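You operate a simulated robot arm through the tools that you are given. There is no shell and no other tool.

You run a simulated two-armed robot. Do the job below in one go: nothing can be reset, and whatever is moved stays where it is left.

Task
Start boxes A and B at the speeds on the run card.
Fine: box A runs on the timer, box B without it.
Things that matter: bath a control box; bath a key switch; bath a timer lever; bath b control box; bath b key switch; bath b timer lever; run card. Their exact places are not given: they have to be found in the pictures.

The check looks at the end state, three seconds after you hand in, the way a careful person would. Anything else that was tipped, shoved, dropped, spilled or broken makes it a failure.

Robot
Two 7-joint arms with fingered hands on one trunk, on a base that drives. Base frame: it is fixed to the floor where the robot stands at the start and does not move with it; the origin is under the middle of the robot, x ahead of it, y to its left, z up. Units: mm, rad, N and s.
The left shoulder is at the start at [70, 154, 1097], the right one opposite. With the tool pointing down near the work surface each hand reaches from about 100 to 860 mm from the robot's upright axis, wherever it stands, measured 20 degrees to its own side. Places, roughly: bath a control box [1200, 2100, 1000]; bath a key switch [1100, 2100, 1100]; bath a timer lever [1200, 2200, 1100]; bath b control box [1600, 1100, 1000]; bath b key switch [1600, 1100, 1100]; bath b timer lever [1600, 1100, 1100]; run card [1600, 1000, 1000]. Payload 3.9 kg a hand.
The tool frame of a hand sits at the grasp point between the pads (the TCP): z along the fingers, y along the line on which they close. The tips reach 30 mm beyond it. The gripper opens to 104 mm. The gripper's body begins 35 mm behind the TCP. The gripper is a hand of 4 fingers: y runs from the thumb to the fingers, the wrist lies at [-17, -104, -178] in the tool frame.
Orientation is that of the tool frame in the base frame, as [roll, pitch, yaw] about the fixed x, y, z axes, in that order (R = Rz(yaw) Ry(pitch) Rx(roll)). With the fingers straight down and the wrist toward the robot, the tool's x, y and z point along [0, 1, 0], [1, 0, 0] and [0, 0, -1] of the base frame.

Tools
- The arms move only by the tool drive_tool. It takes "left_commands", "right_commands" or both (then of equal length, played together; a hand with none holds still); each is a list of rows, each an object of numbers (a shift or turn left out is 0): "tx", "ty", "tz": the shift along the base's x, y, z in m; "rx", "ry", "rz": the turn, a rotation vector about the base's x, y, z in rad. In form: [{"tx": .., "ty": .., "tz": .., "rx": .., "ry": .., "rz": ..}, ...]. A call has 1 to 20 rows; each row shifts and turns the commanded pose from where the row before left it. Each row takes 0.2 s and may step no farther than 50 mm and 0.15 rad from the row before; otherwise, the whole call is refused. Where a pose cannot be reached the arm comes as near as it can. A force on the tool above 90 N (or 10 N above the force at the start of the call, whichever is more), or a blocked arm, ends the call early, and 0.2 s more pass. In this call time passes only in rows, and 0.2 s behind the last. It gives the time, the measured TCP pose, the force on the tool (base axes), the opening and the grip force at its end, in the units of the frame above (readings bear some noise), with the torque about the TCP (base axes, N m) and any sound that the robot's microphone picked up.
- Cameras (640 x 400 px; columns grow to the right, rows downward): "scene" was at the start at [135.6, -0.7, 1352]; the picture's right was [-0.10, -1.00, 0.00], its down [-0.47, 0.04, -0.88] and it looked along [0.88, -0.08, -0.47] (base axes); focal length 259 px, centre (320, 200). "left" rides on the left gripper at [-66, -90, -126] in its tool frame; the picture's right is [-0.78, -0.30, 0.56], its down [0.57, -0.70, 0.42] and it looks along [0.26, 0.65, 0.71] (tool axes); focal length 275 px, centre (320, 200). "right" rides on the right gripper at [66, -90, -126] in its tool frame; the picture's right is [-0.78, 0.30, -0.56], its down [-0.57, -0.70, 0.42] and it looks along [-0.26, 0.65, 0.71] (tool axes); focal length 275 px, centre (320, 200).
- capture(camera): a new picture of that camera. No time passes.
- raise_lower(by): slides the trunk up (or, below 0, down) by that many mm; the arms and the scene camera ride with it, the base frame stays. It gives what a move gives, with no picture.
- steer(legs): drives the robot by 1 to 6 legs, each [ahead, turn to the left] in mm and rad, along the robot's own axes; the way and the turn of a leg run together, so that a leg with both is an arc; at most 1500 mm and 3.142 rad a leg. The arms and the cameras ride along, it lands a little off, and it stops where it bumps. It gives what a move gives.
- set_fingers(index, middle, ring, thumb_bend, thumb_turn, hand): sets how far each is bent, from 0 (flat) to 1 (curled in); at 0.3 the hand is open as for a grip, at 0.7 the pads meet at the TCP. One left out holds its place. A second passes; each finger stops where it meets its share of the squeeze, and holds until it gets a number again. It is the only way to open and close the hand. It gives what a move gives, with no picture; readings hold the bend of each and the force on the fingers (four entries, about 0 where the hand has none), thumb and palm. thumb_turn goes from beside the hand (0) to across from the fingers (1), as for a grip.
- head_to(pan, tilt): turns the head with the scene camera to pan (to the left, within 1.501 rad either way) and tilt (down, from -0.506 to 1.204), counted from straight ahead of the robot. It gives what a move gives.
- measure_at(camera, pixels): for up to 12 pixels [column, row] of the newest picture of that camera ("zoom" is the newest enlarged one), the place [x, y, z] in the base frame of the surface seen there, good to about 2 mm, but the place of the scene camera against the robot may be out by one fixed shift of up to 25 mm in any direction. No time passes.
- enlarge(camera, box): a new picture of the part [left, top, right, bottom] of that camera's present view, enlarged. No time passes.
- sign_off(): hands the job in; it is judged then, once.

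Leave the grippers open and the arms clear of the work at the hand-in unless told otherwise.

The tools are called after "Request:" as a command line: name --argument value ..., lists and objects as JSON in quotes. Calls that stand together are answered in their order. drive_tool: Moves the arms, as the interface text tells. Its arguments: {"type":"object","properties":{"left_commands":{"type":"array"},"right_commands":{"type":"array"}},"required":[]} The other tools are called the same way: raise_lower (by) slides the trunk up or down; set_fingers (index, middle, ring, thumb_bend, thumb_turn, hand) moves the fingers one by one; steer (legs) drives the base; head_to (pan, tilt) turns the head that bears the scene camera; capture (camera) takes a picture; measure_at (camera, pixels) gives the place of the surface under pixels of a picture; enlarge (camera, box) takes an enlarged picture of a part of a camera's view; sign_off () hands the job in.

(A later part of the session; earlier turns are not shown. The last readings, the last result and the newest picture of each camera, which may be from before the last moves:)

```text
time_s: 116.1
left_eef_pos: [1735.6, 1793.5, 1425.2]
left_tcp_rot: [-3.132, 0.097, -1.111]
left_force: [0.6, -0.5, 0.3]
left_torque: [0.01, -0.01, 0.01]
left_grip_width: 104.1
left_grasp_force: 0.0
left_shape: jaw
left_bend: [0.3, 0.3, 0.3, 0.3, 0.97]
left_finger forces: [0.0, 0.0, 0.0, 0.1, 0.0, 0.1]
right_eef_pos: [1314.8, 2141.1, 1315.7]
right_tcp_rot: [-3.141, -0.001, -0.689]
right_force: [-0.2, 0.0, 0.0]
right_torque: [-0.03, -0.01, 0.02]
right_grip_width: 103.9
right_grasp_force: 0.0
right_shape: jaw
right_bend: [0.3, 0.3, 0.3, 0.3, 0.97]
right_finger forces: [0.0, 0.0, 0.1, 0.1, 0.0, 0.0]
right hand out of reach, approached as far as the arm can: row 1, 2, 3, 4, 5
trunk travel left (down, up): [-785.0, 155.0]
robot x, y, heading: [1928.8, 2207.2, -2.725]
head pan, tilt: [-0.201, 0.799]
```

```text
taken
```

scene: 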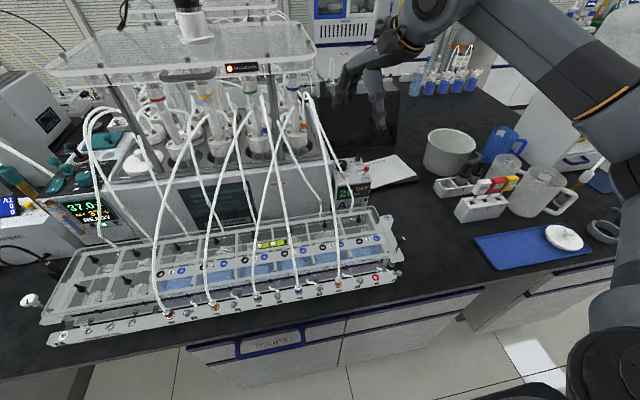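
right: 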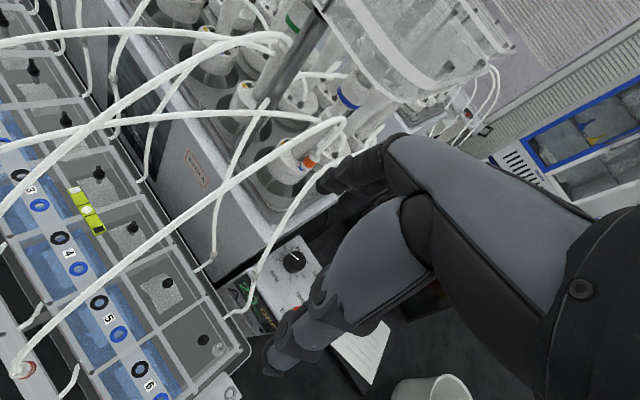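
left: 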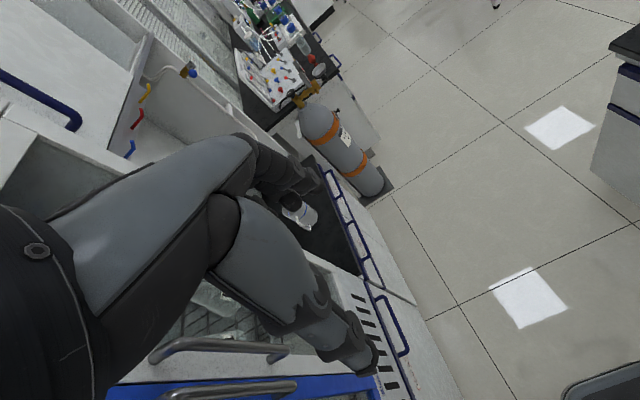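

The hand did not move at all. I try plain downward motion to see what the arm accepts.

Request:
drive_tool --right_commands '[{"tz": -0.03}, {"tz": -0.03}]'

```text
time_s: 116.7
left_eef_pos: [1733.9, 1795.2, 1424.7]
left_tcp_rot: [-3.134, 0.093, -1.11]
left_force: [0.3, 0.3, 0.2]
left_torque: [0.01, 0.0, 0.0]
left_grip_width: 103.8
left_grasp_force: 0.1
left_shape: jaw
left_bend: [0.3, 0.3, 0.3, 0.3, 0.97]
left_finger forces: [0.1, 0.1, 0.0, 0.1, 0.0, 0.1]
right_eef_pos: [1313.1, 2143.2, 1254.4]
right_tcp_rot: [3.141, -0.003, -0.689]
right_force: [-0.1, -1.0, -0.3]
right_torque: [0.02, 0.02, 0.03]
right_grip_width: 103.8
right_grasp_force: 0.1
right_shape: jaw
right_bend: [0.3, 0.3, 0.3, 0.3, 0.97]
right_finger forces: [0.0, 0.0, 0.0, 0.1, 0.0, 0.0]
trunk travel left (down, up): [-785.0, 155.0]
robot x, y, heading: [1927.3, 2212.6, -2.719]
head pan, tilt: [-0.201, 0.799]
```

Down works. I test moving in (toward the box) and turning separately.

Request:
drive_tool --right_commands '[{"tx": -0.018, "ty": -0.008}, {"tx": -0.018, "ty": -0.008}]'

Request:
drive_tool --right_commands '[{"rz": 0.05}, {"rz": 0.05}]'

```text
time_s: 117.3
left_eef_pos: [1734.5, 1796.3, 1424.6]
left_tcp_rot: [-3.132, 0.091, -1.112]
left_force: [0.0, -0.5, -0.5]
left_torque: [-0.03, 0.0, 0.05]
left_grip_width: 104.1
left_grasp_force: 0.0
left_shape: jaw
left_bend: [0.3, 0.3, 0.3, 0.3, 0.97]
left_finger forces: [0.1, 0.0, 0.1, 0.0, 0.0, 0.1]
right_eef_pos: [1305.6, 2138.9, 1255.0]
right_tcp_rot: [3.141, -0.003, -0.692]
right_force: [0.4, 0.2, 0.6]
right_torque: [-0.02, -0.01, -0.01]
right_grip_width: 103.8
right_grasp_force: 0.1
right_shape: jaw
right_bend: [0.3, 0.3, 0.3, 0.3, 0.97]
right_finger forces: [0.0, 0.1, 0.0, 0.0, 0.0, 0.0]
right hand out of reach, approached as far as the arm can: row 1, 2
trunk travel left (down, up): [-785.0, 155.0]
robot x, y, heading: [1926.7, 2211.3, -2.717]
head pan, tilt: [-0.201, 0.799]
```

```text
time_s: 117.9
left_eef_pos: [1734.2, 1794.6, 1424.1]
left_tcp_rot: [-3.132, 0.092, -1.11]
left_force: [0.6, -0.1, 0.3]
left_torque: [-0.01, -0.02, 0.04]
left_grip_width: 103.8
left_grasp_force: 0.1
left_shape: jaw
left_bend: [0.3, 0.3, 0.3, 0.3, 0.97]
left_finger forces: [0.1, 0.1, 0.0, 0.0, 0.0, 0.0]
right_eef_pos: [1306.0, 2139.1, 1254.8]
right_tcp_rot: [-3.14, -0.001, -0.69]
right_force: [0.1, -0.1, 0.0]
right_torque: [-0.02, -0.01, 0.0]
right_grip_width: 103.9
right_grasp_force: 0.0
right_shape: jaw
right_bend: [0.3, 0.3, 0.3, 0.3, 0.97]
right_finger forces: [0.0, 0.0, 0.0, 0.0, 0.0, 0.1]
right hand out of reach, approached as far as the arm can: row 1
trunk travel left (down, up): [-785.0, 155.0]
robot x, y, heading: [1930.3, 2213.4, -2.716]
head pan, tilt: [-0.201, 0.799]
```

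The right hand's yaw is at its limit (wrist outward), and its camera sits on the tube side. The left hand has its camera on the other side, and its wrist may turn inward farther. I pull the right hand back up and test the left hand's turning range in free air.

Request:
drive_tool --right_commands '[{"tz": 0.04}, {"tz": 0.04}, {"tx": 0.03, "ty": 0.015, "tz": 0.02, "rz": -0.05}, {"tx": 0.04, "ty": 0.02, "rz": -0.1}, {"tx": 0.04, "ty": 0.02, "rz": -0.1}, {"tx": 0.04, "ty": 0.02, "rz": -0.1}, {"tx": 0.04, "ty": 0.02, "rz": -0.1}]' --left_commands '[{"rx": -0.044, "ry": -0.017}, {"rx": -0.044, "ry": -0.017}, {"rz": 0.13}, {"rz": 0.13}, {"rz": 0.13}, {"rz": 0.13}, {"rz": 0.13}]'

Request:
drive_tool --left_commands '[{"rz": 0.13}, {"rz": 0.13}, {"rz": 0.13}, {"rz": 0.13}, {"rz": 0.13}]'

```text
time_s: 119.5
left_eef_pos: [1740.0, 1795.2, 1424.7]
left_tcp_rot: [3.139, 0.005, -0.462]
left_force: [0.6, -0.5, 0.8]
left_torque: [0.02, 0.07, -0.05]
left_grip_width: 103.9
left_grasp_force: 0.1
left_shape: jaw
left_bend: [0.3, 0.3, 0.3, 0.3, 0.97]
left_finger forces: [0.1, 0.2, 0.1, 0.0, 0.1, 0.0]
right_eef_pos: [1498.8, 2236.2, 1274.8]
right_tcp_rot: [3.139, -0.002, -1.09]
right_force: [0.1, 0.9, 0.0]
right_torque: [-0.03, 0.06, -0.01]
right_grip_width: 103.8
right_grasp_force: 0.1
right_shape: jaw
right_bend: [0.3, 0.3, 0.3, 0.3, 0.97]
right_finger forces: [0.1, 0.0, 0.0, 0.0, 0.1, 0.1]
right hand out of reach, approached as far as the arm can: row 1, 2
trunk travel left (down, up): [-785.0, 155.0]
robot x, y, heading: [1927.3, 2211.1, -2.719]
head pan, tilt: [-0.201, 0.799]
```

```text
time_s: 120.7
left_eef_pos: [1774.6, 1757.4, 1407.9]
left_tcp_rot: [-3.138, 0.123, -0.034]
left_force: [-0.1, 0.4, -0.4]
left_torque: [-0.02, -0.02, -0.02]
left_grip_width: 104.0
left_grasp_force: 0.0
left_shape: jaw
left_bend: [0.3, 0.3, 0.3, 0.3, 0.97]
left_finger forces: [0.1, 0.1, 0.1, 0.0, 0.1, 0.0]
left hand out of reach, approached as far as the arm can: row 2, 3, 4, 5
right_eef_pos: [1492.3, 2237.2, 1273.7]
right_tcp_rot: [-3.14, -0.004, -1.09]
right_force: [-0.7, 0.3, -0.4]
right_torque: [-0.01, 0.01, -0.02]
right_grip_width: 103.8
right_grasp_force: 0.1
right_shape: jaw
right_bend: [0.3, 0.3, 0.3, 0.3, 0.97]
right_finger forces: [0.1, 0.0, 0.1, 0.0, 0.0, 0.1]
trunk travel left (down, up): [-785.0, 155.0]
robot x, y, heading: [1927.4, 2213.0, -2.717]
head pan, tilt: [-0.201, 0.799]
```

The left hand turns inward by about 0.85 rad from standard. I turn it back, and check how big the base is (to know how near the bench I can stand) by looking down sideways.

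Request:
drive_tool --left_commands '[{"rz": -0.13}, {"rz": -0.13}, {"rz": -0.13}, {"rz": -0.13}, {"rz": -0.13}]'

Request:
head_to --pan 1.5 --tilt 1.2

Request:
capture --camera "scene"

Request:
capture --camera "left"

Request:
head_to --pan -1.5 --tilt 1.2

Request:
capture --camera "scene"

```text
time_s: 121.9
left_eef_pos: [1775.8, 1754.1, 1407.2]
left_tcp_rot: [-3.134, 0.125, -0.686]
left_force: [-0.4, 0.2, 0.2]
left_torque: [-0.01, -0.02, -0.01]
left_grip_width: 104.0
left_grasp_force: 0.0
left_shape: jaw
left_bend: [0.3, 0.3, 0.3, 0.3, 0.97]
left_finger forces: [0.0, 0.0, 0.0, 0.1, 0.0, 0.1]
right_eef_pos: [1492.3, 2235.0, 1273.9]
right_tcp_rot: [-3.139, -0.003, -1.091]
right_force: [0.3, 0.1, 0.3]
right_torque: [0.0, 0.03, 0.0]
right_grip_width: 104.1
right_grasp_force: 0.1
right_shape: jaw
right_bend: [0.3, 0.3, 0.3, 0.3, 0.97]
right_finger forces: [0.0, 0.0, 0.1, 0.1, 0.1, 0.1]
trunk travel left (down, up): [-785.0, 155.0]
robot x, y, heading: [1929.6, 2213.3, -2.722]
head pan, tilt: [-0.201, 0.799]
```

```text
time_s: 123.6
left_eef_pos: [1778.2, 1756.4, 1406.5]
left_tcp_rot: [-3.134, 0.124, -0.683]
left_force: [0.3, -0.6, 0.5]
left_torque: [0.0, 0.02, 0.04]
left_grip_width: 104.1
left_grasp_force: 0.2
left_shape: jaw
left_bend: [0.3, 0.3, 0.3, 0.3, 0.97]
left_finger forces: [0.1, 0.0, 0.0, 0.0, 0.0, 0.1]
right_eef_pos: [1492.9, 2235.6, 1274.2]
right_tcp_rot: [-3.14, -0.002, -1.091]
right_force: [-0.5, 0.4, 0.2]
right_torque: [0.02, 0.0, 0.03]
right_grip_width: 104.3
right_grasp_force: 0.1
right_shape: jaw
right_bend: [0.3, 0.3, 0.3, 0.3, 0.97]
right_finger forces: [0.1, 0.0, 0.0, 0.1, 0.1, 0.0]
trunk travel left (down, up): [-785.0, 155.0]
robot x, y, heading: [1929.5, 2212.4, -2.721]
head pan, tilt: [1.499, 1.201]
```

```text
taken
```

scene: 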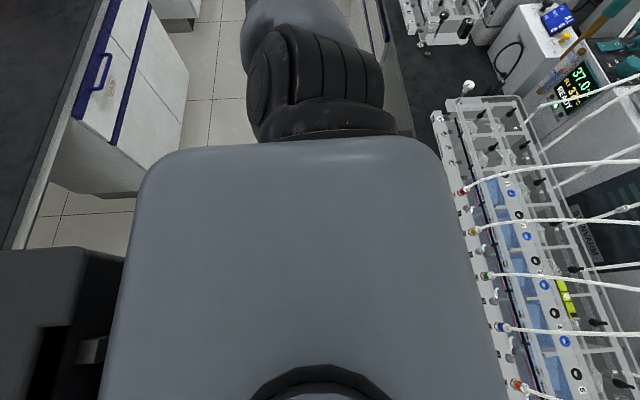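

```text
taken
```

left: 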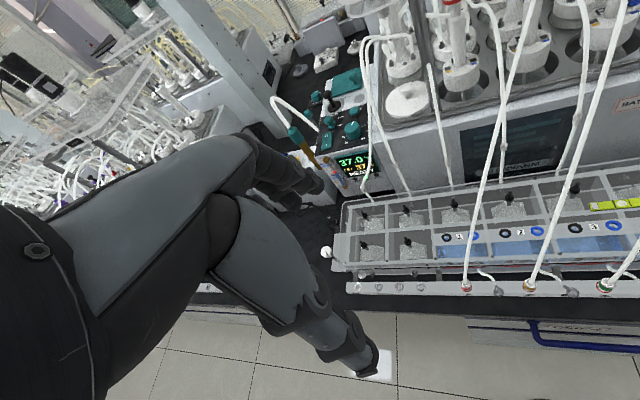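

```text
time_s: 126.2
left_eef_pos: [1776.8, 1755.6, 1406.9]
left_tcp_rot: [-3.133, 0.122, -0.683]
left_force: [-0.7, 0.7, -0.6]
left_torque: [0.02, 0.0, 0.01]
left_grip_width: 104.1
left_grasp_force: 0.0
left_shape: jaw
left_bend: [0.3, 0.3, 0.3, 0.3, 0.97]
left_finger forces: [0.0, 0.0, 0.1, 0.0, 0.0, 0.1]
right_eef_pos: [1492.8, 2234.5, 1274.5]
right_tcp_rot: [3.141, -0.001, -1.091]
right_force: [-1.1, 0.3, -0.4]
right_torque: [-0.02, -0.03, 0.01]
right_grip_width: 104.0
right_grasp_force: 0.1
right_shape: jaw
right_bend: [0.3, 0.3, 0.3, 0.3, 0.97]
right_finger forces: [0.1, 0.2, 0.1, 0.1, 0.1, 0.1]
trunk travel left (down, up): [-785.0, 155.0]
robot x, y, heading: [1931.5, 2210.1, -2.716]
head pan, tilt: [-1.499, 1.201]
```

```text
taken
```

scene: 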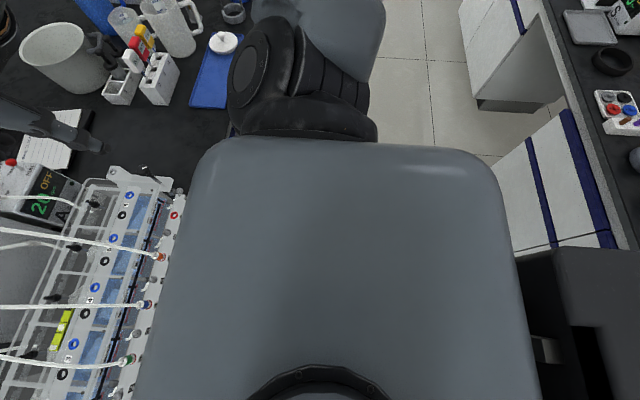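

I plan to stand farther right (about (1634,2761)), facing box A at a slant, and use the left hand. I turn right, drive along the bench, then turn back left.

Request:
steer --legs '[[0, -1.5], [624, 0], [0, 1.638]]'

Request:
head_to --pan 0.4 --tilt 0.7

Request:
capture --camera "scene"

```text
time_s: 137.3
left_eef_pos: [1538.3, 2282.2, 1406.3]
left_tcp_rot: [-3.136, 0.123, -0.539]
left_force: [-0.3, -0.4, -0.2]
left_torque: [-0.02, -0.01, -0.03]
left_grip_width: 104.0
left_grasp_force: 0.0
left_shape: jaw
left_bend: [0.3, 0.3, 0.3, 0.3, 0.97]
left_finger forces: [0.0, 0.0, 0.0, 0.1, 0.0, 0.0]
right_eef_pos: [1185.5, 2714.9, 1274.3]
right_tcp_rot: [-3.141, -0.001, -0.945]
right_force: [-0.1, 0.7, -0.5]
right_torque: [-0.01, 0.01, 0.01]
right_grip_width: 104.0
right_grasp_force: 0.1
right_shape: jaw
right_bend: [0.3, 0.3, 0.3, 0.3, 0.97]
right_finger forces: [0.0, 0.1, 0.0, 0.0, 0.0, 0.0]
trunk travel left (down, up): [-785.0, 155.0]
robot x, y, heading: [1617.2, 2755.2, -2.574]
head pan, tilt: [-1.499, 1.201]
```

```text
time_s: 139.1
left_eef_pos: [1537.6, 2281.0, 1408.1]
left_tcp_rot: [-3.138, 0.124, -0.539]
left_force: [0.3, 0.2, 0.0]
left_torque: [-0.02, -0.01, -0.01]
left_grip_width: 104.1
left_grasp_force: 0.1
left_shape: jaw
left_bend: [0.3, 0.3, 0.3, 0.3, 0.97]
left_finger forces: [0.0, 0.1, 0.1, 0.0, 0.0, 0.0]
right_eef_pos: [1185.0, 2715.8, 1273.9]
right_tcp_rot: [-3.141, -0.003, -0.944]
right_force: [0.2, 0.4, -0.2]
right_torque: [-0.01, 0.02, 0.03]
right_grip_width: 104.0
right_grasp_force: 0.0
right_shape: jaw
right_bend: [0.3, 0.3, 0.3, 0.3, 0.97]
right_finger forces: [0.1, 0.0, 0.1, 0.1, 0.1, 0.0]
trunk travel left (down, up): [-785.0, 155.0]
robot x, y, heading: [1623.0, 2755.2, -2.571]
head pan, tilt: [0.4, 0.7]
```

```text
taken
```

scene: 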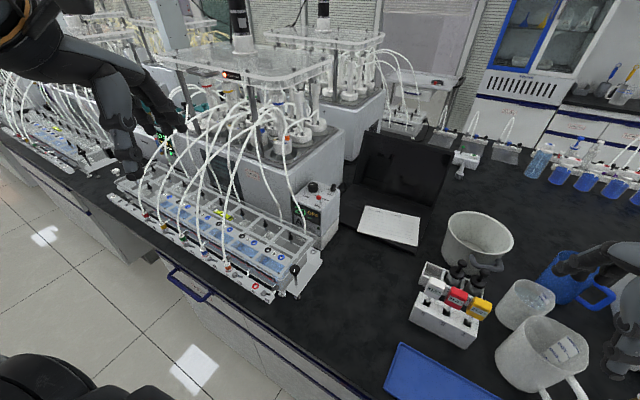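

I'm at the planned place. I bring the left hand, levelled, over the box at z≈1400 with the wrist to the front right.

Request:
drive_tool --left_commands '[{"tx": -0.04, "ty": -0.015, "rx": -0.034, "ry": -0.052}, {"tx": -0.04, "ty": -0.015, "rx": -0.034, "ry": -0.052}, {"tx": -0.044, "ty": -0.018}, {"tx": -0.044, "ty": -0.02}, {"tx": -0.044, "ty": -0.02}, {"tx": -0.044, "ty": -0.02}, {"tx": -0.044, "ty": -0.02}, {"tx": -0.04, "ty": -0.018}]'

Request:
capture --camera "left"

Request:
capture --camera "scene"

```text
time_s: 140.9
left_eef_pos: [1231.1, 2140.1, 1396.6]
left_tcp_rot: [-3.141, -0.001, -0.535]
left_force: [0.0, 0.3, 0.3]
left_torque: [0.01, 0.0, -0.01]
left_grip_width: 103.9
left_grasp_force: 0.0
left_shape: jaw
left_bend: [0.3, 0.3, 0.3, 0.3, 0.97]
left_finger forces: [0.0, 0.0, 0.0, 0.0, 0.0, 0.0]
left hand out of reach, approached as far as the arm can: row 8
right_eef_pos: [1185.9, 2712.6, 1274.0]
right_tcp_rot: [-3.139, 0.0, -0.943]
right_force: [-0.2, -0.5, 0.3]
right_torque: [0.03, -0.03, 0.01]
right_grip_width: 104.0
right_grasp_force: 0.1
right_shape: jaw
right_bend: [0.3, 0.3, 0.3, 0.3, 0.97]
right_finger forces: [0.0, 0.0, 0.0, 0.0, 0.1, 0.1]
trunk travel left (down, up): [-785.0, 155.0]
robot x, y, heading: [1621.0, 2752.0, -2.568]
head pan, tilt: [0.4, 0.7]
```

```text
taken
```

left: 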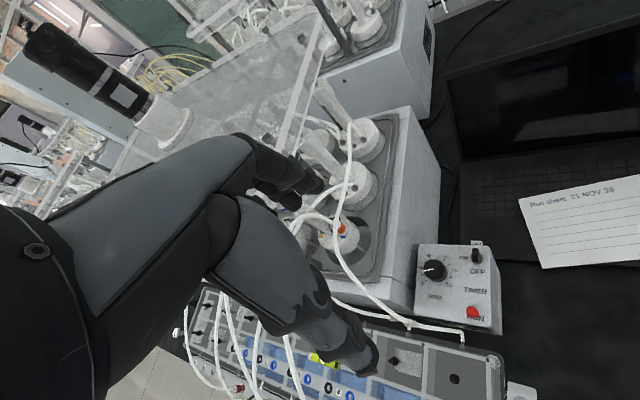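

```text
taken
```

scene: 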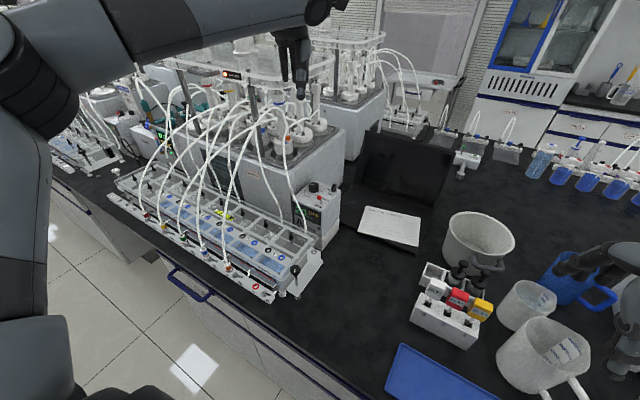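

A fine view from the left camera: knob (433,270), key (475,255), red ball (473,313). I measure these with the left camera zoom.

Request:
enlarge --camera "left" --box '[400, 230, 512, 300]'

Request:
enlarge --camera "left" --box '[400, 235, 512, 335]'

```text
5.71 times, centred on (456, 265) of left
```

zoom: 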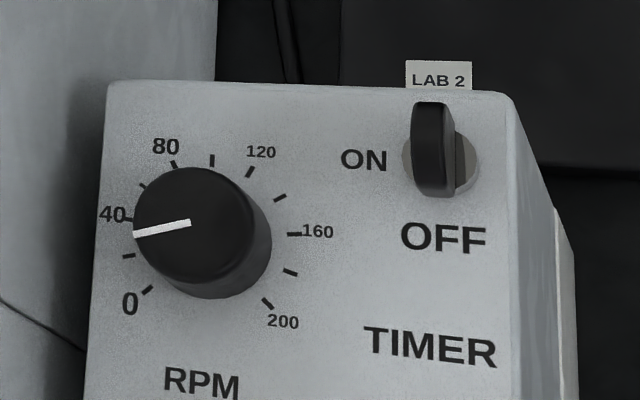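

```text
4.00 times, centred on (456, 285) of left
```

zoom: 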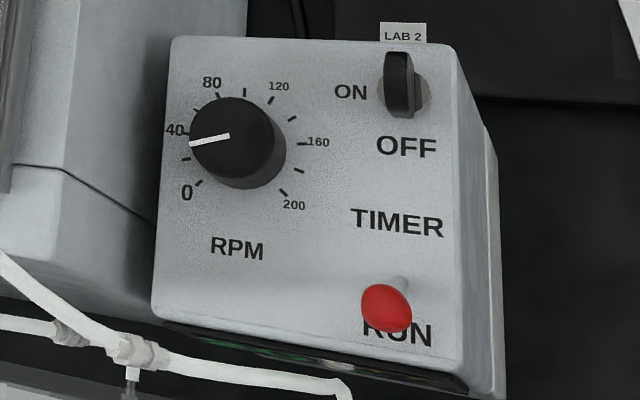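

I measure knob, key blade, lever and box corners in this zoom.

Request:
measure_at --camera "zoom" --pixels '[[232, 138], [196, 142], [270, 130], [232, 102], [230, 172], [392, 70], [398, 58], [400, 112], [420, 95], [385, 308], [402, 284], [300, 220]]'

Request:
measure_at --camera "zoom" --pixels '[[178, 45], [450, 50], [160, 312], [462, 375], [405, 34], [384, 90], [398, 85], [100, 345], [135, 352], [250, 365], [60, 290], [20, 270]]'

```text
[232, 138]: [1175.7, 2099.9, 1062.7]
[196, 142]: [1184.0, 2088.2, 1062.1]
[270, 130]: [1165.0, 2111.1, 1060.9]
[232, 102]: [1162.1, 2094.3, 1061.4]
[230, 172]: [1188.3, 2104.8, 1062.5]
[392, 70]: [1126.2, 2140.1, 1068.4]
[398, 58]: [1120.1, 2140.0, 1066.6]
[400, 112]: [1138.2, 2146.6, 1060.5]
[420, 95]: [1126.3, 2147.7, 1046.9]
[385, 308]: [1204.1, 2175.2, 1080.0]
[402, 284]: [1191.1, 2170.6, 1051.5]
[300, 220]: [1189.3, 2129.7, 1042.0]
```

```text
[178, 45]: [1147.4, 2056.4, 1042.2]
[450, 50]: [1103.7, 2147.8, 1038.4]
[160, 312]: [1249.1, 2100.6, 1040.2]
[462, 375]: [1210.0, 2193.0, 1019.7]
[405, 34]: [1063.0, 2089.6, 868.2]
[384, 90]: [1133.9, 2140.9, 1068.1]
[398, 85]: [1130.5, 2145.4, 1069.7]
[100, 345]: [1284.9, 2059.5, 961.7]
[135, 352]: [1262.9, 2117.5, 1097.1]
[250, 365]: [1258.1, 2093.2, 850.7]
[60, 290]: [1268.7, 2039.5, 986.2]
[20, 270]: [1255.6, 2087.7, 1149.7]
```

Knob centre (1175,2100), top z 1062; key blade about (1129,2143), top 1070; lever ball (1204,2175,1080). I check the height of the bath body beside the box in the left picture.

Request:
measure_at --camera "left" --pixels '[[390, 285], [400, 200], [405, 130], [412, 250], [435, 180], [380, 250], [350, 300], [410, 300], [345, 180], [340, 240]]'

```text
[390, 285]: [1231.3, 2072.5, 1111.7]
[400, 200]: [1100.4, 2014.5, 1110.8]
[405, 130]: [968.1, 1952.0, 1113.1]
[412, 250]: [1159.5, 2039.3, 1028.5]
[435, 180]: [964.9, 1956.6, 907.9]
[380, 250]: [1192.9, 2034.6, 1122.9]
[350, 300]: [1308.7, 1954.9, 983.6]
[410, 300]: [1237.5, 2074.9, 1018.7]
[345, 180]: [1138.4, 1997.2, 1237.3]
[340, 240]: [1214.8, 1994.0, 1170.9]
```

The bath wall stands at 48 mm left of the knob and up to z≈1112–1123, so only a slim pinch fits. I try a slim pinch shape: index and thumb half closed, middle and ring curled, and look at it.

Request:
set_fingers --hand "left" --index 0.5 --middle 1.0 --ring 1.0 --thumb_bend 0.5

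Request:
capture --camera "left"

Request:
enlarge --camera "scene" --box '[220, 0, 380, 100]'

```text
time_s: 141.9
left_eef_pos: [1230.9, 2143.4, 1398.9]
left_tcp_rot: [3.141, -0.001, -0.538]
left_force: [0.2, 0.4, 0.1]
left_torque: [0.01, 0.01, 0.0]
left_grip_width: 54.3
left_grasp_force: 0.0
left_shape: fingers
left_bend: [0.5, 1.0, 1.0, 0.5, 0.97]
left_finger forces: [0.0, 0.0, 0.1, 0.1, 0.0, 0.0]
right_eef_pos: [1185.7, 2715.4, 1273.4]
right_tcp_rot: [3.142, -0.001, -0.943]
right_force: [0.7, -0.8, -0.3]
right_torque: [0.03, -0.01, 0.01]
right_grip_width: 104.2
right_grasp_force: 0.2
right_shape: jaw
right_bend: [0.3, 0.3, 0.3, 0.3, 0.97]
right_finger forces: [0.1, 0.1, 0.0, 0.0, 0.1, 0.0]
trunk travel left (down, up): [-785.0, 155.0]
robot x, y, heading: [1619.1, 2753.6, -2.573]
head pan, tilt: [0.4, 0.7]
```

```text
taken
```

left: 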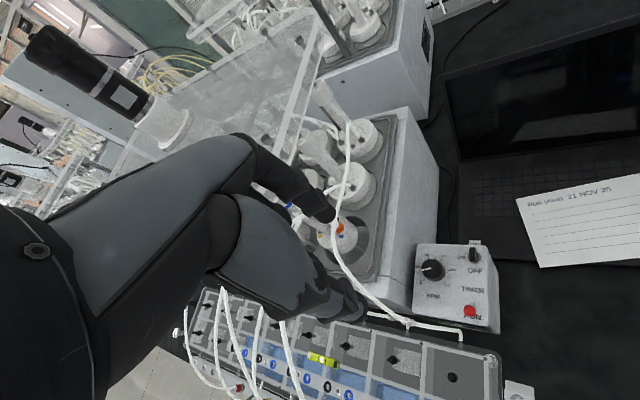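

```text
4.00 times, centred on (300, 50) of scene
```

zoom: 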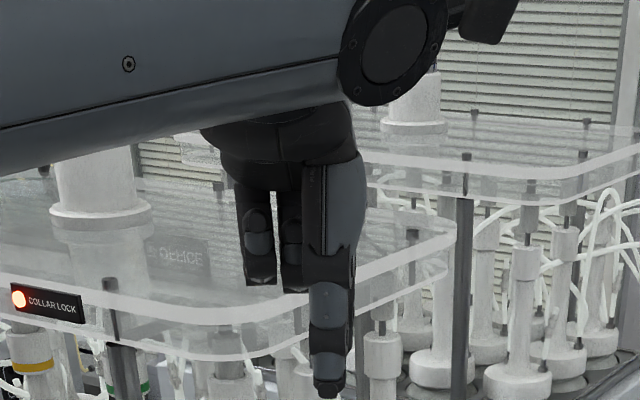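

The index and thumb face each other at the right side of the hand, middle and ring are out of the way. I measure their tips with the left camera to know where the pinch point lies relative to the TCP.

Request:
enlarge --camera "left" --box '[240, 140, 400, 340]'

Request:
measure_at --camera "left" --pixels '[[330, 215], [322, 210], [310, 195], [325, 220], [360, 312], [355, 300], [345, 285], [330, 290], [350, 320], [300, 205], [280, 180]]'

```text
2.00 times, centred on (320, 240) of left
```

zoom: 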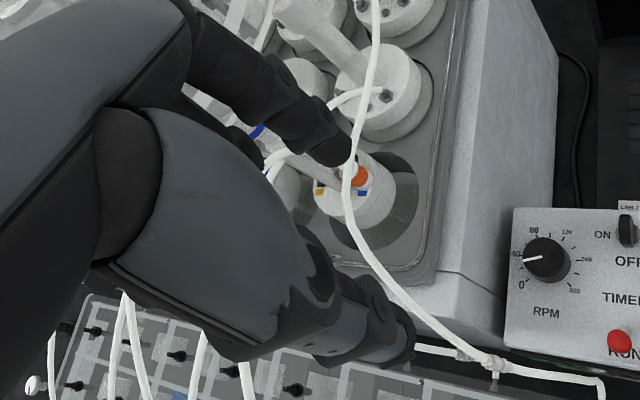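

```text
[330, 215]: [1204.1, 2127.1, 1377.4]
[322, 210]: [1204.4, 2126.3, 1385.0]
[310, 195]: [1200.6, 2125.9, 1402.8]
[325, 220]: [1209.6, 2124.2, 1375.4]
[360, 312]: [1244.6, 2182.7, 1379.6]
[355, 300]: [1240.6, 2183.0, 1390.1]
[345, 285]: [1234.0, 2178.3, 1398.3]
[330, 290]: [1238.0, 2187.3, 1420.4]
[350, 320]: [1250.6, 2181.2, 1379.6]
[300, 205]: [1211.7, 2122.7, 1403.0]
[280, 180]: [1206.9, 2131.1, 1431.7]
```

The pinch point is near the TCP, but curled fingers of the left hand would lie over the bath rim. The right hand's spare fingers would lie on the free side, so I'll use the right hand from a spot a little left of here. I retract the left hand, reopen it, raise the trunk, and shift the robot 315 mm to the left along the bench.

Request:
drive_tool --left_commands '[{"tx": 0.02, "ty": 0.01, "tz": 0.03}, {"tx": 0.044, "ty": 0.02}, {"tx": 0.044, "ty": 0.02}, {"tx": 0.044, "ty": 0.02}, {"tx": 0.044, "ty": 0.02}, {"tx": 0.044, "ty": 0.02}, {"tx": 0.044, "ty": 0.02}]' --right_commands '[{"tx": 0.02, "ty": 0.01, "tz": 0.03}, {"tx": 0.03, "ty": 0.015, "tz": 0.03}, {"tx": 0.03, "ty": 0.015, "tz": 0.02}, {}, {}, {}, {}]'

Request:
set_fingers --hand "left" --index 0.3 --middle 0.3 --ring 0.3 --thumb_bend 0.3

Request:
raise_lower --by 100

Request:
steer --legs '[[0, 1.486], [316, 0], [0, -1.486]]'

Request:
head_to --pan 0.1 --tilt 0.8

Request:
capture --camera "scene"

```text
time_s: 143.5
left_eef_pos: [1520.5, 2274.3, 1427.6]
left_tcp_rot: [3.142, 0.0, -0.537]
left_force: [-0.3, -0.4, -0.3]
left_torque: [0.03, 0.01, 0.0]
left_grip_width: 54.2
left_grasp_force: 0.1
left_shape: fingers
left_bend: [0.5, 1.0, 1.0, 0.5, 0.97]
left_finger forces: [0.0, 0.0, 0.0, 0.0, 0.0, 0.0]
right_eef_pos: [1258.2, 2743.2, 1349.2]
right_tcp_rot: [-3.139, 0.0, -0.944]
right_force: [0.4, 0.7, -1.0]
right_torque: [-0.02, 0.0, -0.03]
right_grip_width: 104.0
right_grasp_force: 0.2
right_shape: jaw
right_bend: [0.3, 0.3, 0.3, 0.3, 0.97]
right_finger forces: [0.1, 0.0, 0.0, 0.0, 0.1, 0.1]
right hand out of reach, approached as far as the arm can: row 3
trunk travel left (down, up): [-785.0, 155.0]
robot x, y, heading: [1626.3, 2757.4, -2.573]
head pan, tilt: [0.4, 0.7]
```

```text
time_s: 144.5
left_eef_pos: [1518.0, 2273.1, 1428.3]
left_tcp_rot: [-3.14, 0.0, -0.539]
left_force: [-0.6, 0.1, -0.5]
left_torque: [0.03, 0.02, 0.01]
left_grip_width: 104.1
left_grasp_force: 0.1
left_shape: fingers
left_bend: [0.3, 0.3, 0.3, 0.3, 0.97]
left_finger forces: [0.2, 0.0, 0.0, 0.0, 0.0, 0.1]
right_eef_pos: [1255.8, 2742.2, 1348.0]
right_tcp_rot: [-3.138, -0.001, -0.945]
right_force: [-0.7, -0.4, 0.2]
right_torque: [0.01, -0.01, 0.0]
right_grip_width: 104.2
right_grasp_force: 0.1
right_shape: jaw
right_bend: [0.3, 0.3, 0.3, 0.3, 0.97]
right_finger forces: [0.0, 0.0, 0.0, 0.0, 0.0, 0.1]
trunk travel left (down, up): [-785.0, 155.0]
robot x, y, heading: [1623.2, 2752.7, -2.57]
head pan, tilt: [0.4, 0.7]
```

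```text
time_s: 145.9
left_eef_pos: [1517.5, 2273.1, 1527.5]
left_tcp_rot: [-3.138, 0.0, -0.537]
left_force: [-0.1, -0.3, 0.4]
left_torque: [-0.02, -0.02, -0.01]
left_grip_width: 104.4
left_grasp_force: 0.0
left_shape: fingers
left_bend: [0.3, 0.3, 0.3, 0.3, 0.97]
left_finger forces: [0.1, 0.0, 0.0, 0.1, 0.0, 0.0]
right_eef_pos: [1257.0, 2741.8, 1448.4]
right_tcp_rot: [-3.14, 0.0, -0.943]
right_force: [0.1, 0.2, -0.1]
right_torque: [0.03, 0.0, 0.03]
right_grip_width: 103.7
right_grasp_force: 0.1
right_shape: jaw
right_bend: [0.3, 0.3, 0.3, 0.3, 0.97]
right_finger forces: [0.0, 0.0, 0.1, 0.0, 0.0, 0.0]
trunk travel left (down, up): [-885.0, 55.0]
robot x, y, heading: [1620.6, 2751.6, -2.57]
head pan, tilt: [0.4, 0.7]
```

```text
time_s: 155.3
left_eef_pos: [1661.2, 1997.8, 1527.0]
left_tcp_rot: [-3.141, 0.001, -0.547]
left_force: [-0.4, 0.0, 0.1]
left_torque: [-0.02, 0.0, 0.04]
left_grip_width: 104.2
left_grasp_force: 0.1
left_shape: fingers
left_bend: [0.3, 0.3, 0.3, 0.3, 0.97]
left_finger forces: [0.1, 0.1, 0.0, 0.0, 0.1, 0.0]
right_eef_pos: [1405.0, 2468.7, 1449.9]
right_tcp_rot: [-3.139, 0.001, -0.956]
right_force: [0.7, -0.3, 0.5]
right_torque: [0.0, -0.01, 0.01]
right_grip_width: 103.9
right_grasp_force: 0.2
right_shape: jaw
right_bend: [0.3, 0.3, 0.3, 0.3, 0.97]
right_finger forces: [0.0, 0.0, 0.0, 0.0, 0.0, 0.1]
trunk travel left (down, up): [-885.0, 55.0]
robot x, y, heading: [1768.0, 2476.9, -2.584]
head pan, tilt: [0.4, 0.7]
```

```text
time_s: 156.1
left_eef_pos: [1660.1, 1998.4, 1528.8]
left_tcp_rot: [-3.142, 0.001, -0.548]
left_force: [-1.1, 0.1, -0.6]
left_torque: [-0.05, 0.0, 0.0]
left_grip_width: 104.4
left_grasp_force: 0.0
left_shape: fingers
left_bend: [0.3, 0.3, 0.3, 0.3, 0.97]
left_finger forces: [0.0, 0.1, 0.0, 0.0, 0.1, 0.0]
right_eef_pos: [1405.1, 2468.2, 1447.8]
right_tcp_rot: [-3.141, -0.002, -0.954]
right_force: [0.0, -0.2, 0.0]
right_torque: [-0.01, 0.01, -0.03]
right_grip_width: 104.1
right_grasp_force: 0.1
right_shape: jaw
right_bend: [0.3, 0.3, 0.3, 0.3, 0.97]
right_finger forces: [0.0, 0.0, 0.0, 0.1, 0.0, 0.0]
trunk travel left (down, up): [-885.0, 55.0]
robot x, y, heading: [1770.5, 2475.6, -2.581]
head pan, tilt: [0.099, 0.799]
```

```text
taken
```

scene: 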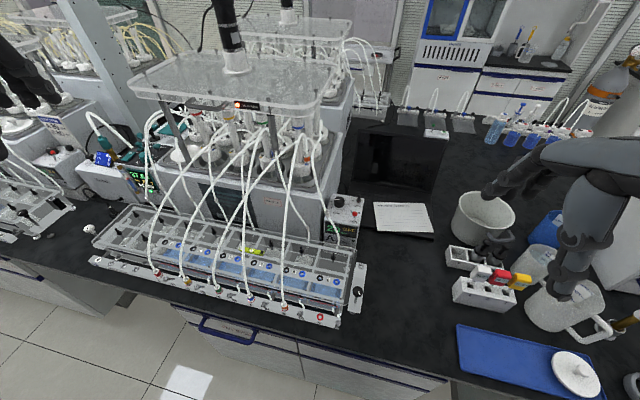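

I am placed. I lower the trunk by 150 mm, shape the right hand for the slim pinch, and move it over box A from the right side.

Request:
raise_lower --by -150

Request:
set_fingers --hand "right" --index 0.5 --middle 1.0 --ring 1.0 --thumb_bend 0.5

Request:
drive_tool --right_commands '[{"tx": -0.025, "ty": -0.035, "tz": -0.005, "rz": 0.05}, {"tx": -0.025, "ty": -0.035, "tz": -0.005, "rz": 0.05}, {"tx": -0.025, "ty": -0.035, "tz": -0.005, "rz": 0.05}, {"tx": -0.025, "ty": -0.035, "tz": -0.005, "rz": 0.05}, {"tx": -0.025, "ty": -0.035, "tz": -0.005, "rz": 0.05}, {"tx": -0.025, "ty": -0.035, "tz": -0.005, "rz": 0.05}, {"tx": -0.025, "ty": -0.035, "tz": -0.005, "rz": 0.05}, {"tx": -0.025, "ty": -0.035, "tz": -0.005, "rz": 0.05}, {"tx": -0.025, "ty": -0.038, "tz": -0.005, "rz": 0.05}]'

Request:
capture --camera "right"

Request:
capture --camera "scene"

```text
time_s: 157.8
left_eef_pos: [1660.7, 1997.3, 1378.4]
left_tcp_rot: [3.14, 0.001, -0.549]
left_force: [-0.5, 0.8, 0.8]
left_torque: [-0.03, 0.01, 0.01]
left_grip_width: 104.1
left_grasp_force: 0.0
left_shape: fingers
left_bend: [0.3, 0.3, 0.3, 0.3, 0.97]
left_finger forces: [0.2, 0.0, 0.1, 0.1, 0.0, 0.1]
right_eef_pos: [1404.8, 2468.7, 1299.0]
right_tcp_rot: [-3.14, -0.002, -0.956]
right_force: [-0.2, 1.2, -0.4]
right_torque: [0.01, -0.02, 0.01]
right_grip_width: 103.9
right_grasp_force: 0.1
right_shape: jaw
right_bend: [0.3, 0.3, 0.3, 0.3, 0.97]
right_finger forces: [0.1, 0.1, 0.0, 0.1, 0.0, 0.0]
trunk travel left (down, up): [-735.0, 205.0]
robot x, y, heading: [1768.8, 2478.6, -2.575]
head pan, tilt: [0.099, 0.799]
```

```text
time_s: 158.8
left_eef_pos: [1660.4, 1998.6, 1379.1]
left_tcp_rot: [3.141, 0.0, -0.548]
left_force: [0.5, 0.5, 0.4]
left_torque: [0.0, 0.0, 0.0]
left_grip_width: 104.4
left_grasp_force: 0.1
left_shape: fingers
left_bend: [0.3, 0.3, 0.3, 0.3, 0.97]
left_finger forces: [0.0, 0.1, 0.1, 0.0, 0.0, 0.0]
right_eef_pos: [1403.5, 2469.3, 1297.1]
right_tcp_rot: [-3.141, -0.003, -0.954]
right_force: [-0.2, 0.1, -1.0]
right_torque: [0.01, 0.01, 0.02]
right_grip_width: 54.3
right_grasp_force: 0.0
right_shape: fingers
right_bend: [0.5, 1.0, 1.0, 0.5, 0.97]
right_finger forces: [0.1, 0.0, 0.0, 0.1, 0.0, 0.0]
trunk travel left (down, up): [-735.0, 205.0]
robot x, y, heading: [1771.0, 2477.0, -2.576]
head pan, tilt: [0.099, 0.799]
```

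```text
time_s: 160.8
left_eef_pos: [1660.1, 1996.4, 1377.3]
left_tcp_rot: [-3.138, 0.001, -0.547]
left_force: [-0.5, -0.6, 0.3]
left_torque: [0.0, 0.01, 0.02]
left_grip_width: 104.3
left_grasp_force: 0.0
left_shape: fingers
left_bend: [0.3, 0.3, 0.3, 0.3, 0.97]
left_finger forces: [0.0, 0.1, 0.0, 0.0, 0.1, 0.1]
right_eef_pos: [1177.5, 2148.7, 1251.0]
right_tcp_rot: [-3.138, 0.0, -0.504]
right_force: [0.6, -0.4, -0.9]
right_torque: [-0.01, 0.0, 0.0]
right_grip_width: 54.1
right_grasp_force: 0.1
right_shape: fingers
right_bend: [0.5, 1.0, 1.0, 0.5, 0.97]
right_finger forces: [0.0, 0.0, 0.0, 0.0, 0.1, 0.1]
trunk travel left (down, up): [-735.0, 205.0]
robot x, y, heading: [1766.9, 2476.7, -2.579]
head pan, tilt: [0.099, 0.799]
```

```text
taken
```

right: 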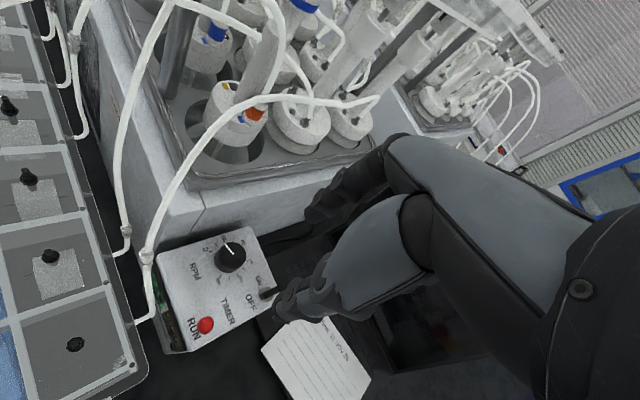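

```text
taken
```

scene: 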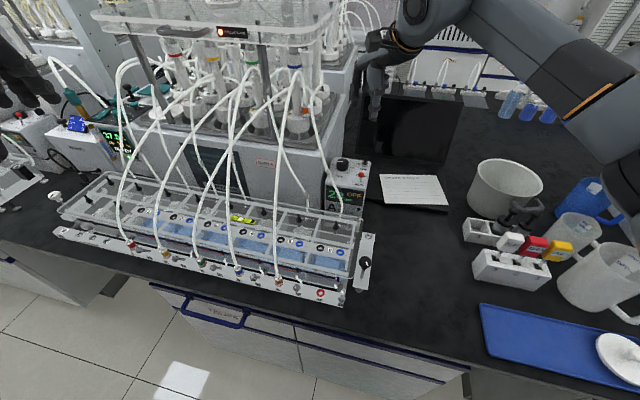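

The right hand is well placed, with the dial in view. I measure its index and thumb tips and the knob with the right camera.

Request:
enlarge --camera "right" --box '[150, 180, 390, 330]'

Request:
measure_at --camera "zoom" --pixels '[[425, 95], [440, 80], [450, 60], [350, 340], [365, 330], [385, 310], [420, 350], [210, 205], [145, 385], [315, 305], [180, 205], [245, 205]]'

```text
2.67 times, centred on (270, 255) of right
```

zoom: 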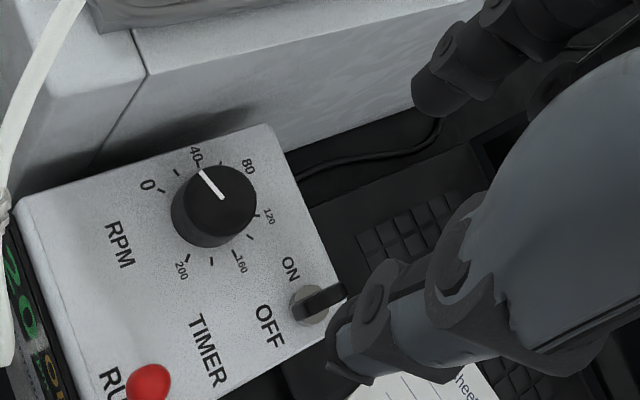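

```text
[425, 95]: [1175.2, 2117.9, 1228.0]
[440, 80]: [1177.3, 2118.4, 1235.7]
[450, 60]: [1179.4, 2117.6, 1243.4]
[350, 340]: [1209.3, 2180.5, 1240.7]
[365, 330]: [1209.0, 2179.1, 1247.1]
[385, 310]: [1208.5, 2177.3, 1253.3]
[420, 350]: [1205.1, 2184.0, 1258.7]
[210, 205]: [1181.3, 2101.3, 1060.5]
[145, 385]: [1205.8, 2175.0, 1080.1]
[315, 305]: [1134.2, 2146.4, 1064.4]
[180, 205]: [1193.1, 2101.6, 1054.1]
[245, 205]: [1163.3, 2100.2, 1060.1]
```

Index and thumb pads are about ±27 mm around the TCP, 6 mm to one side, tips 24 mm below it. I narrow them slightly and move directly above the knob at z≈1180.

Request:
set_fingers --hand "right" --index 0.53 --thumb_bend 0.53

Request:
drive_tool --right_commands '[{"tx": -0.004, "ty": -0.024, "tz": -0.02, "rz": 0.02}, {"tx": -0.004, "ty": -0.024, "tz": -0.025, "rz": 0.021}, {"tz": -0.026}]'

Request:
capture --camera "right"

Request:
enlarge --camera "scene" --box '[300, 50, 460, 220]'

```text
time_s: 161.8
left_eef_pos: [1660.6, 1998.4, 1378.0]
left_tcp_rot: [-3.141, 0.001, -0.548]
left_force: [-0.1, -1.6, 0.4]
left_torque: [0.04, -0.01, -0.05]
left_grip_width: 104.5
left_grasp_force: 0.0
left_shape: fingers
left_bend: [0.3, 0.3, 0.3, 0.3, 0.97]
left_finger forces: [0.0, 0.0, 0.1, 0.0, 0.0, 0.1]
right_eef_pos: [1177.8, 2151.7, 1252.2]
right_tcp_rot: [-3.139, -0.002, -0.504]
right_force: [-0.6, -0.3, -0.3]
right_torque: [-0.02, -0.01, 0.0]
right_grip_width: 46.4
right_grasp_force: 0.1
right_shape: fingers
right_bend: [0.53, 1.0, 1.0, 0.53, 0.97]
right_finger forces: [0.0, 0.1, 0.0, 0.0, 0.1, 0.0]
trunk travel left (down, up): [-735.0, 205.0]
robot x, y, heading: [1772.1, 2476.9, -2.583]
head pan, tilt: [0.099, 0.799]
```

```text
time_s: 162.6
left_eef_pos: [1660.1, 1998.3, 1378.6]
left_tcp_rot: [-3.141, -0.001, -0.55]
left_force: [-0.7, 0.9, -1.0]
left_torque: [-0.02, 0.0, 0.04]
left_grip_width: 104.2
left_grasp_force: 0.2
left_shape: fingers
left_bend: [0.3, 0.3, 0.3, 0.3, 0.97]
left_finger forces: [0.0, 0.1, 0.1, 0.0, 0.0, 0.0]
right_eef_pos: [1175.1, 2127.0, 1232.2]
right_tcp_rot: [-3.14, -0.002, -0.486]
right_force: [0.5, -0.7, 0.8]
right_torque: [-0.01, -0.02, 0.0]
right_grip_width: 46.4
right_grasp_force: 0.0
right_shape: fingers
right_bend: [0.53, 1.0, 1.0, 0.53, 0.97]
right_finger forces: [0.0, 0.1, 0.0, 0.0, 0.0, 0.1]
right hand out of reach, approached as far as the arm can: row 2, 3
trunk travel left (down, up): [-735.0, 205.0]
robot x, y, heading: [1768.5, 2477.8, -2.575]
head pan, tilt: [0.099, 0.799]
```

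```text
taken
```

right: 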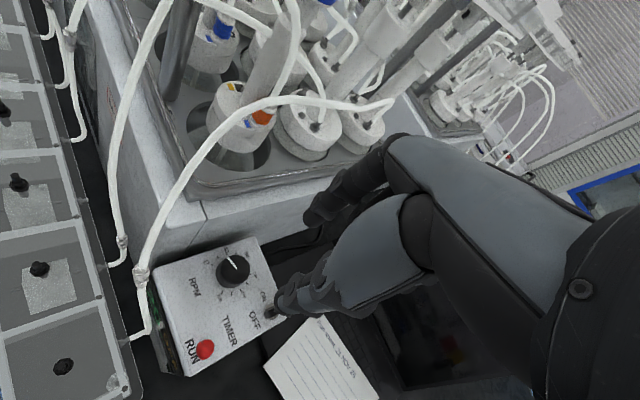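

```text
2.35 times, centred on (380, 135) of scene
```

zoom: 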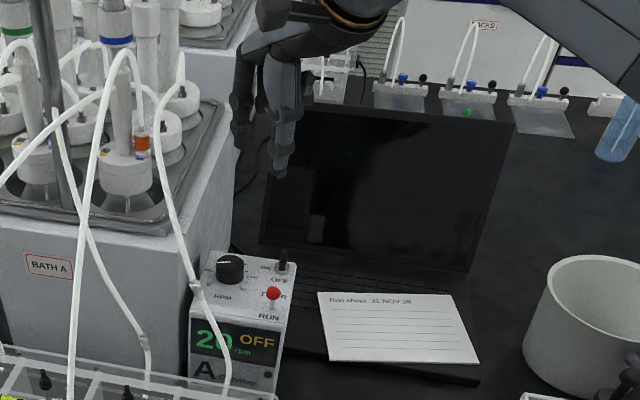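

The arm stops again at a yaw limit. With the shoulder higher above the hand, the forearm slopes down more and the wrist should turn farther. I raise the trunk 200 mm and bring the hand down again.

Request:
raise_lower --by 200

Request:
drive_tool --right_commands '[{"tz": -0.05}, {"tz": -0.05}, {"tz": -0.05}, {"tz": -0.05}, {"tz": -0.03, "ty": -0.01}, {"tz": -0.02, "ty": -0.01, "tx": -0.005}]'

Request:
capture --camera "right"

Request:
capture --camera "scene"

```text
time_s: 164.8
left_eef_pos: [1660.0, 1998.3, 1578.8]
left_tcp_rot: [-3.14, -0.001, -0.55]
left_force: [0.0, 0.7, -0.7]
left_torque: [-0.01, 0.01, 0.0]
left_grip_width: 104.3
left_grasp_force: 0.1
left_shape: fingers
left_bend: [0.3, 0.3, 0.3, 0.3, 0.97]
left_finger forces: [0.0, 0.0, 0.1, 0.0, 0.0, 0.0]
right_eef_pos: [1174.4, 2125.5, 1432.2]
right_tcp_rot: [-3.137, -0.002, -0.486]
right_force: [0.5, 0.0, -0.7]
right_torque: [0.0, 0.01, 0.01]
right_grip_width: 46.3
right_grasp_force: 0.0
right_shape: fingers
right_bend: [0.53, 1.0, 1.0, 0.53, 0.97]
right_finger forces: [0.1, 0.0, 0.0, 0.1, 0.1, 0.0]
trunk travel left (down, up): [-935.0, 5.0]
robot x, y, heading: [1768.2, 2476.6, -2.585]
head pan, tilt: [0.099, 0.799]
```

```text
time_s: 166.2
left_eef_pos: [1659.9, 1995.2, 1578.2]
left_tcp_rot: [-3.14, 0.002, -0.548]
left_force: [-0.1, 0.2, 0.4]
left_torque: [0.01, -0.01, -0.03]
left_grip_width: 104.2
left_grasp_force: 0.1
left_shape: fingers
left_bend: [0.3, 0.3, 0.3, 0.3, 0.97]
left_finger forces: [0.1, 0.0, 0.0, 0.0, 0.1, 0.1]
right_eef_pos: [1171.8, 2112.6, 1189.4]
right_tcp_rot: [-3.137, 0.0, -0.485]
right_force: [-0.4, 0.3, 0.4]
right_torque: [0.02, 0.01, -0.01]
right_grip_width: 46.3
right_grasp_force: 0.1
right_shape: fingers
right_bend: [0.53, 1.0, 1.0, 0.53, 0.97]
right_finger forces: [0.1, 0.1, 0.0, 0.1, 0.1, 0.0]
right hand out of reach, approached as far as the arm can: row 6
trunk travel left (down, up): [-935.0, 5.0]
robot x, y, heading: [1772.0, 2480.2, -2.583]
head pan, tilt: [0.099, 0.799]
```

```text
taken
```

right: 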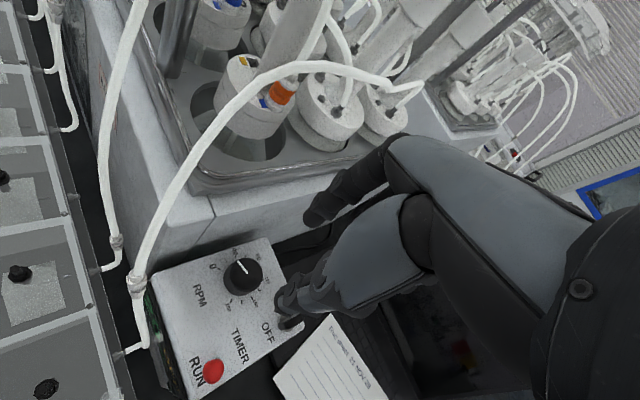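

```text
taken
```

scene: 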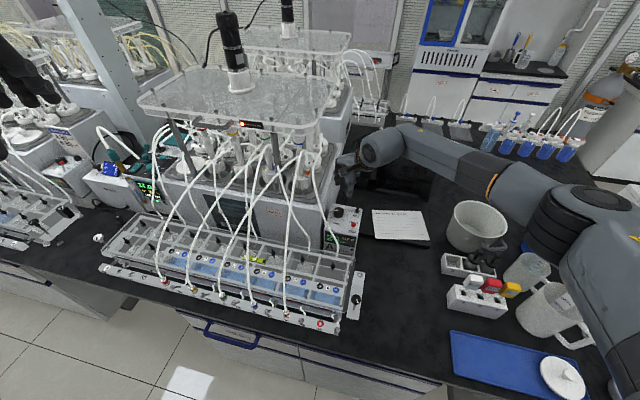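

Closer now; a little less yaw should do. I turn the wrist back slightly and go to above the knob at z≈1130.

Request:
drive_tool --right_commands '[{"rz": -0.065, "tz": -0.01}, {"ty": -0.006, "tx": -0.001, "tz": -0.02}, {"ty": -0.005, "tx": -0.001, "tz": -0.02}]'

Request:
capture --camera "right"

Request:
enlarge --camera "scene" --box '[290, 140, 418, 220]'

```text
time_s: 167.0
left_eef_pos: [1660.6, 1997.3, 1577.8]
left_tcp_rot: [-3.139, 0.0, -0.549]
left_force: [-0.4, -0.7, -0.2]
left_torque: [-0.02, -0.02, 0.01]
left_grip_width: 104.1
left_grasp_force: 0.0
left_shape: fingers
left_bend: [0.3, 0.3, 0.3, 0.3, 0.97]
left_finger forces: [0.0, 0.0, 0.1, 0.1, 0.0, 0.1]
right_eef_pos: [1170.1, 2102.5, 1141.8]
right_tcp_rot: [-3.139, 0.0, -0.551]
right_force: [-0.6, 0.4, 0.0]
right_torque: [-0.03, 0.02, 0.04]
right_grip_width: 46.4
right_grasp_force: 0.1
right_shape: fingers
right_bend: [0.53, 1.0, 1.0, 0.53, 0.97]
right_finger forces: [0.0, 0.0, 0.1, 0.1, 0.0, 0.0]
trunk travel left (down, up): [-935.0, 5.0]
robot x, y, heading: [1767.6, 2478.5, -2.58]
head pan, tilt: [0.099, 0.799]
```

```text
taken
```

right: 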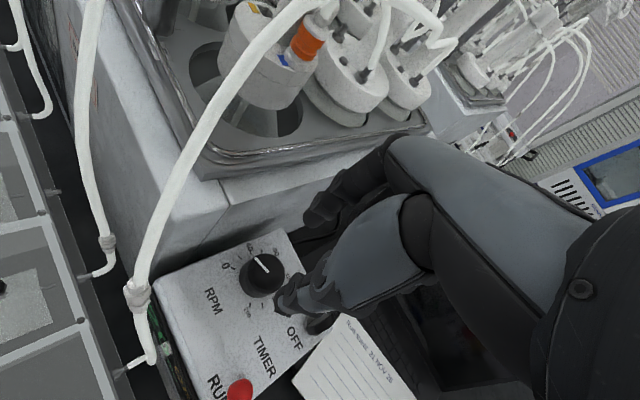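

```text
5.00 times, centred on (354, 180) of scene
```

zoom: 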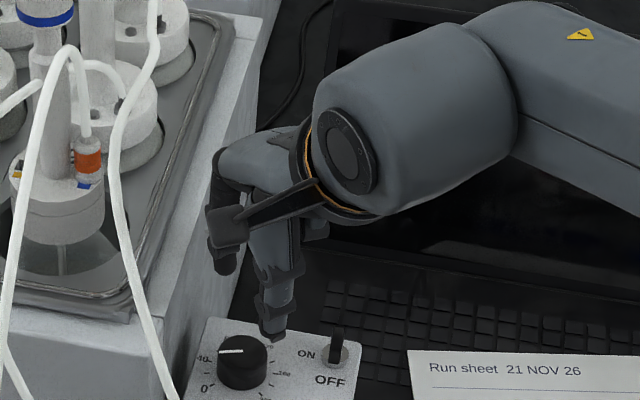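

The hand is over the knob with clear gaps: index about 18 mm from the bath wall. I descend in small steps to TCP z≈1080 and look.

Request:
drive_tool --right_commands '[{"tz": -0.02, "ty": -0.001}, {"tz": -0.02}, {"tz": -0.02}]'

Request:
capture --camera "right"

Request:
enlarge --camera "scene" --box '[290, 150, 418, 230]'

```text
time_s: 167.8
left_eef_pos: [1660.5, 1998.1, 1577.7]
left_tcp_rot: [-3.141, 0.001, -0.548]
left_force: [-0.4, 0.1, 0.4]
left_torque: [-0.01, -0.01, 0.02]
left_grip_width: 104.1
left_grasp_force: 0.0
left_shape: fingers
left_bend: [0.3, 0.3, 0.3, 0.3, 0.97]
left_finger forces: [0.0, 0.0, 0.0, 0.0, 0.0, 0.0]
right_eef_pos: [1169.4, 2101.9, 1102.2]
right_tcp_rot: [3.141, 0.0, -0.551]
right_force: [0.0, 0.9, -0.2]
right_torque: [0.0, 0.01, 0.0]
right_grip_width: 46.3
right_grasp_force: 0.1
right_shape: fingers
right_bend: [0.53, 1.0, 1.0, 0.53, 0.97]
right_finger forces: [0.0, 0.1, 0.1, 0.0, 0.1, 0.0]
right hand out of reach, approached as far as the arm can: row 3
trunk travel left (down, up): [-935.0, 5.0]
robot x, y, heading: [1772.7, 2479.0, -2.582]
head pan, tilt: [0.099, 0.799]
```

```text
taken
```

right: 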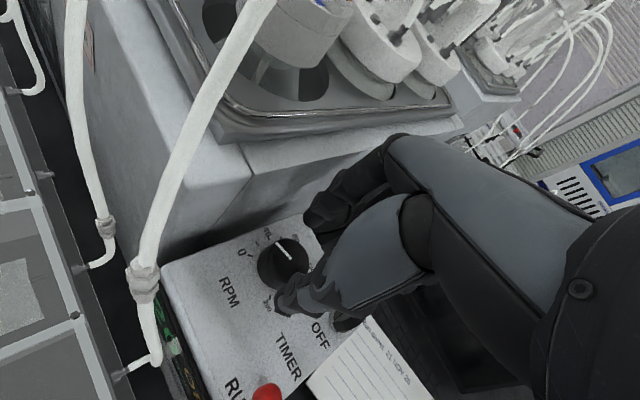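

```text
5.00 times, centred on (354, 190) of scene
```

zoom: 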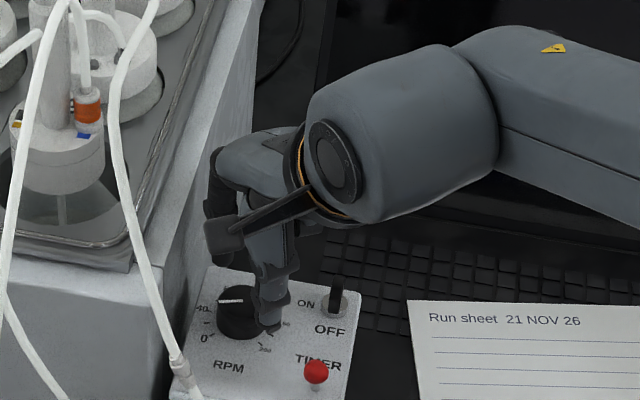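

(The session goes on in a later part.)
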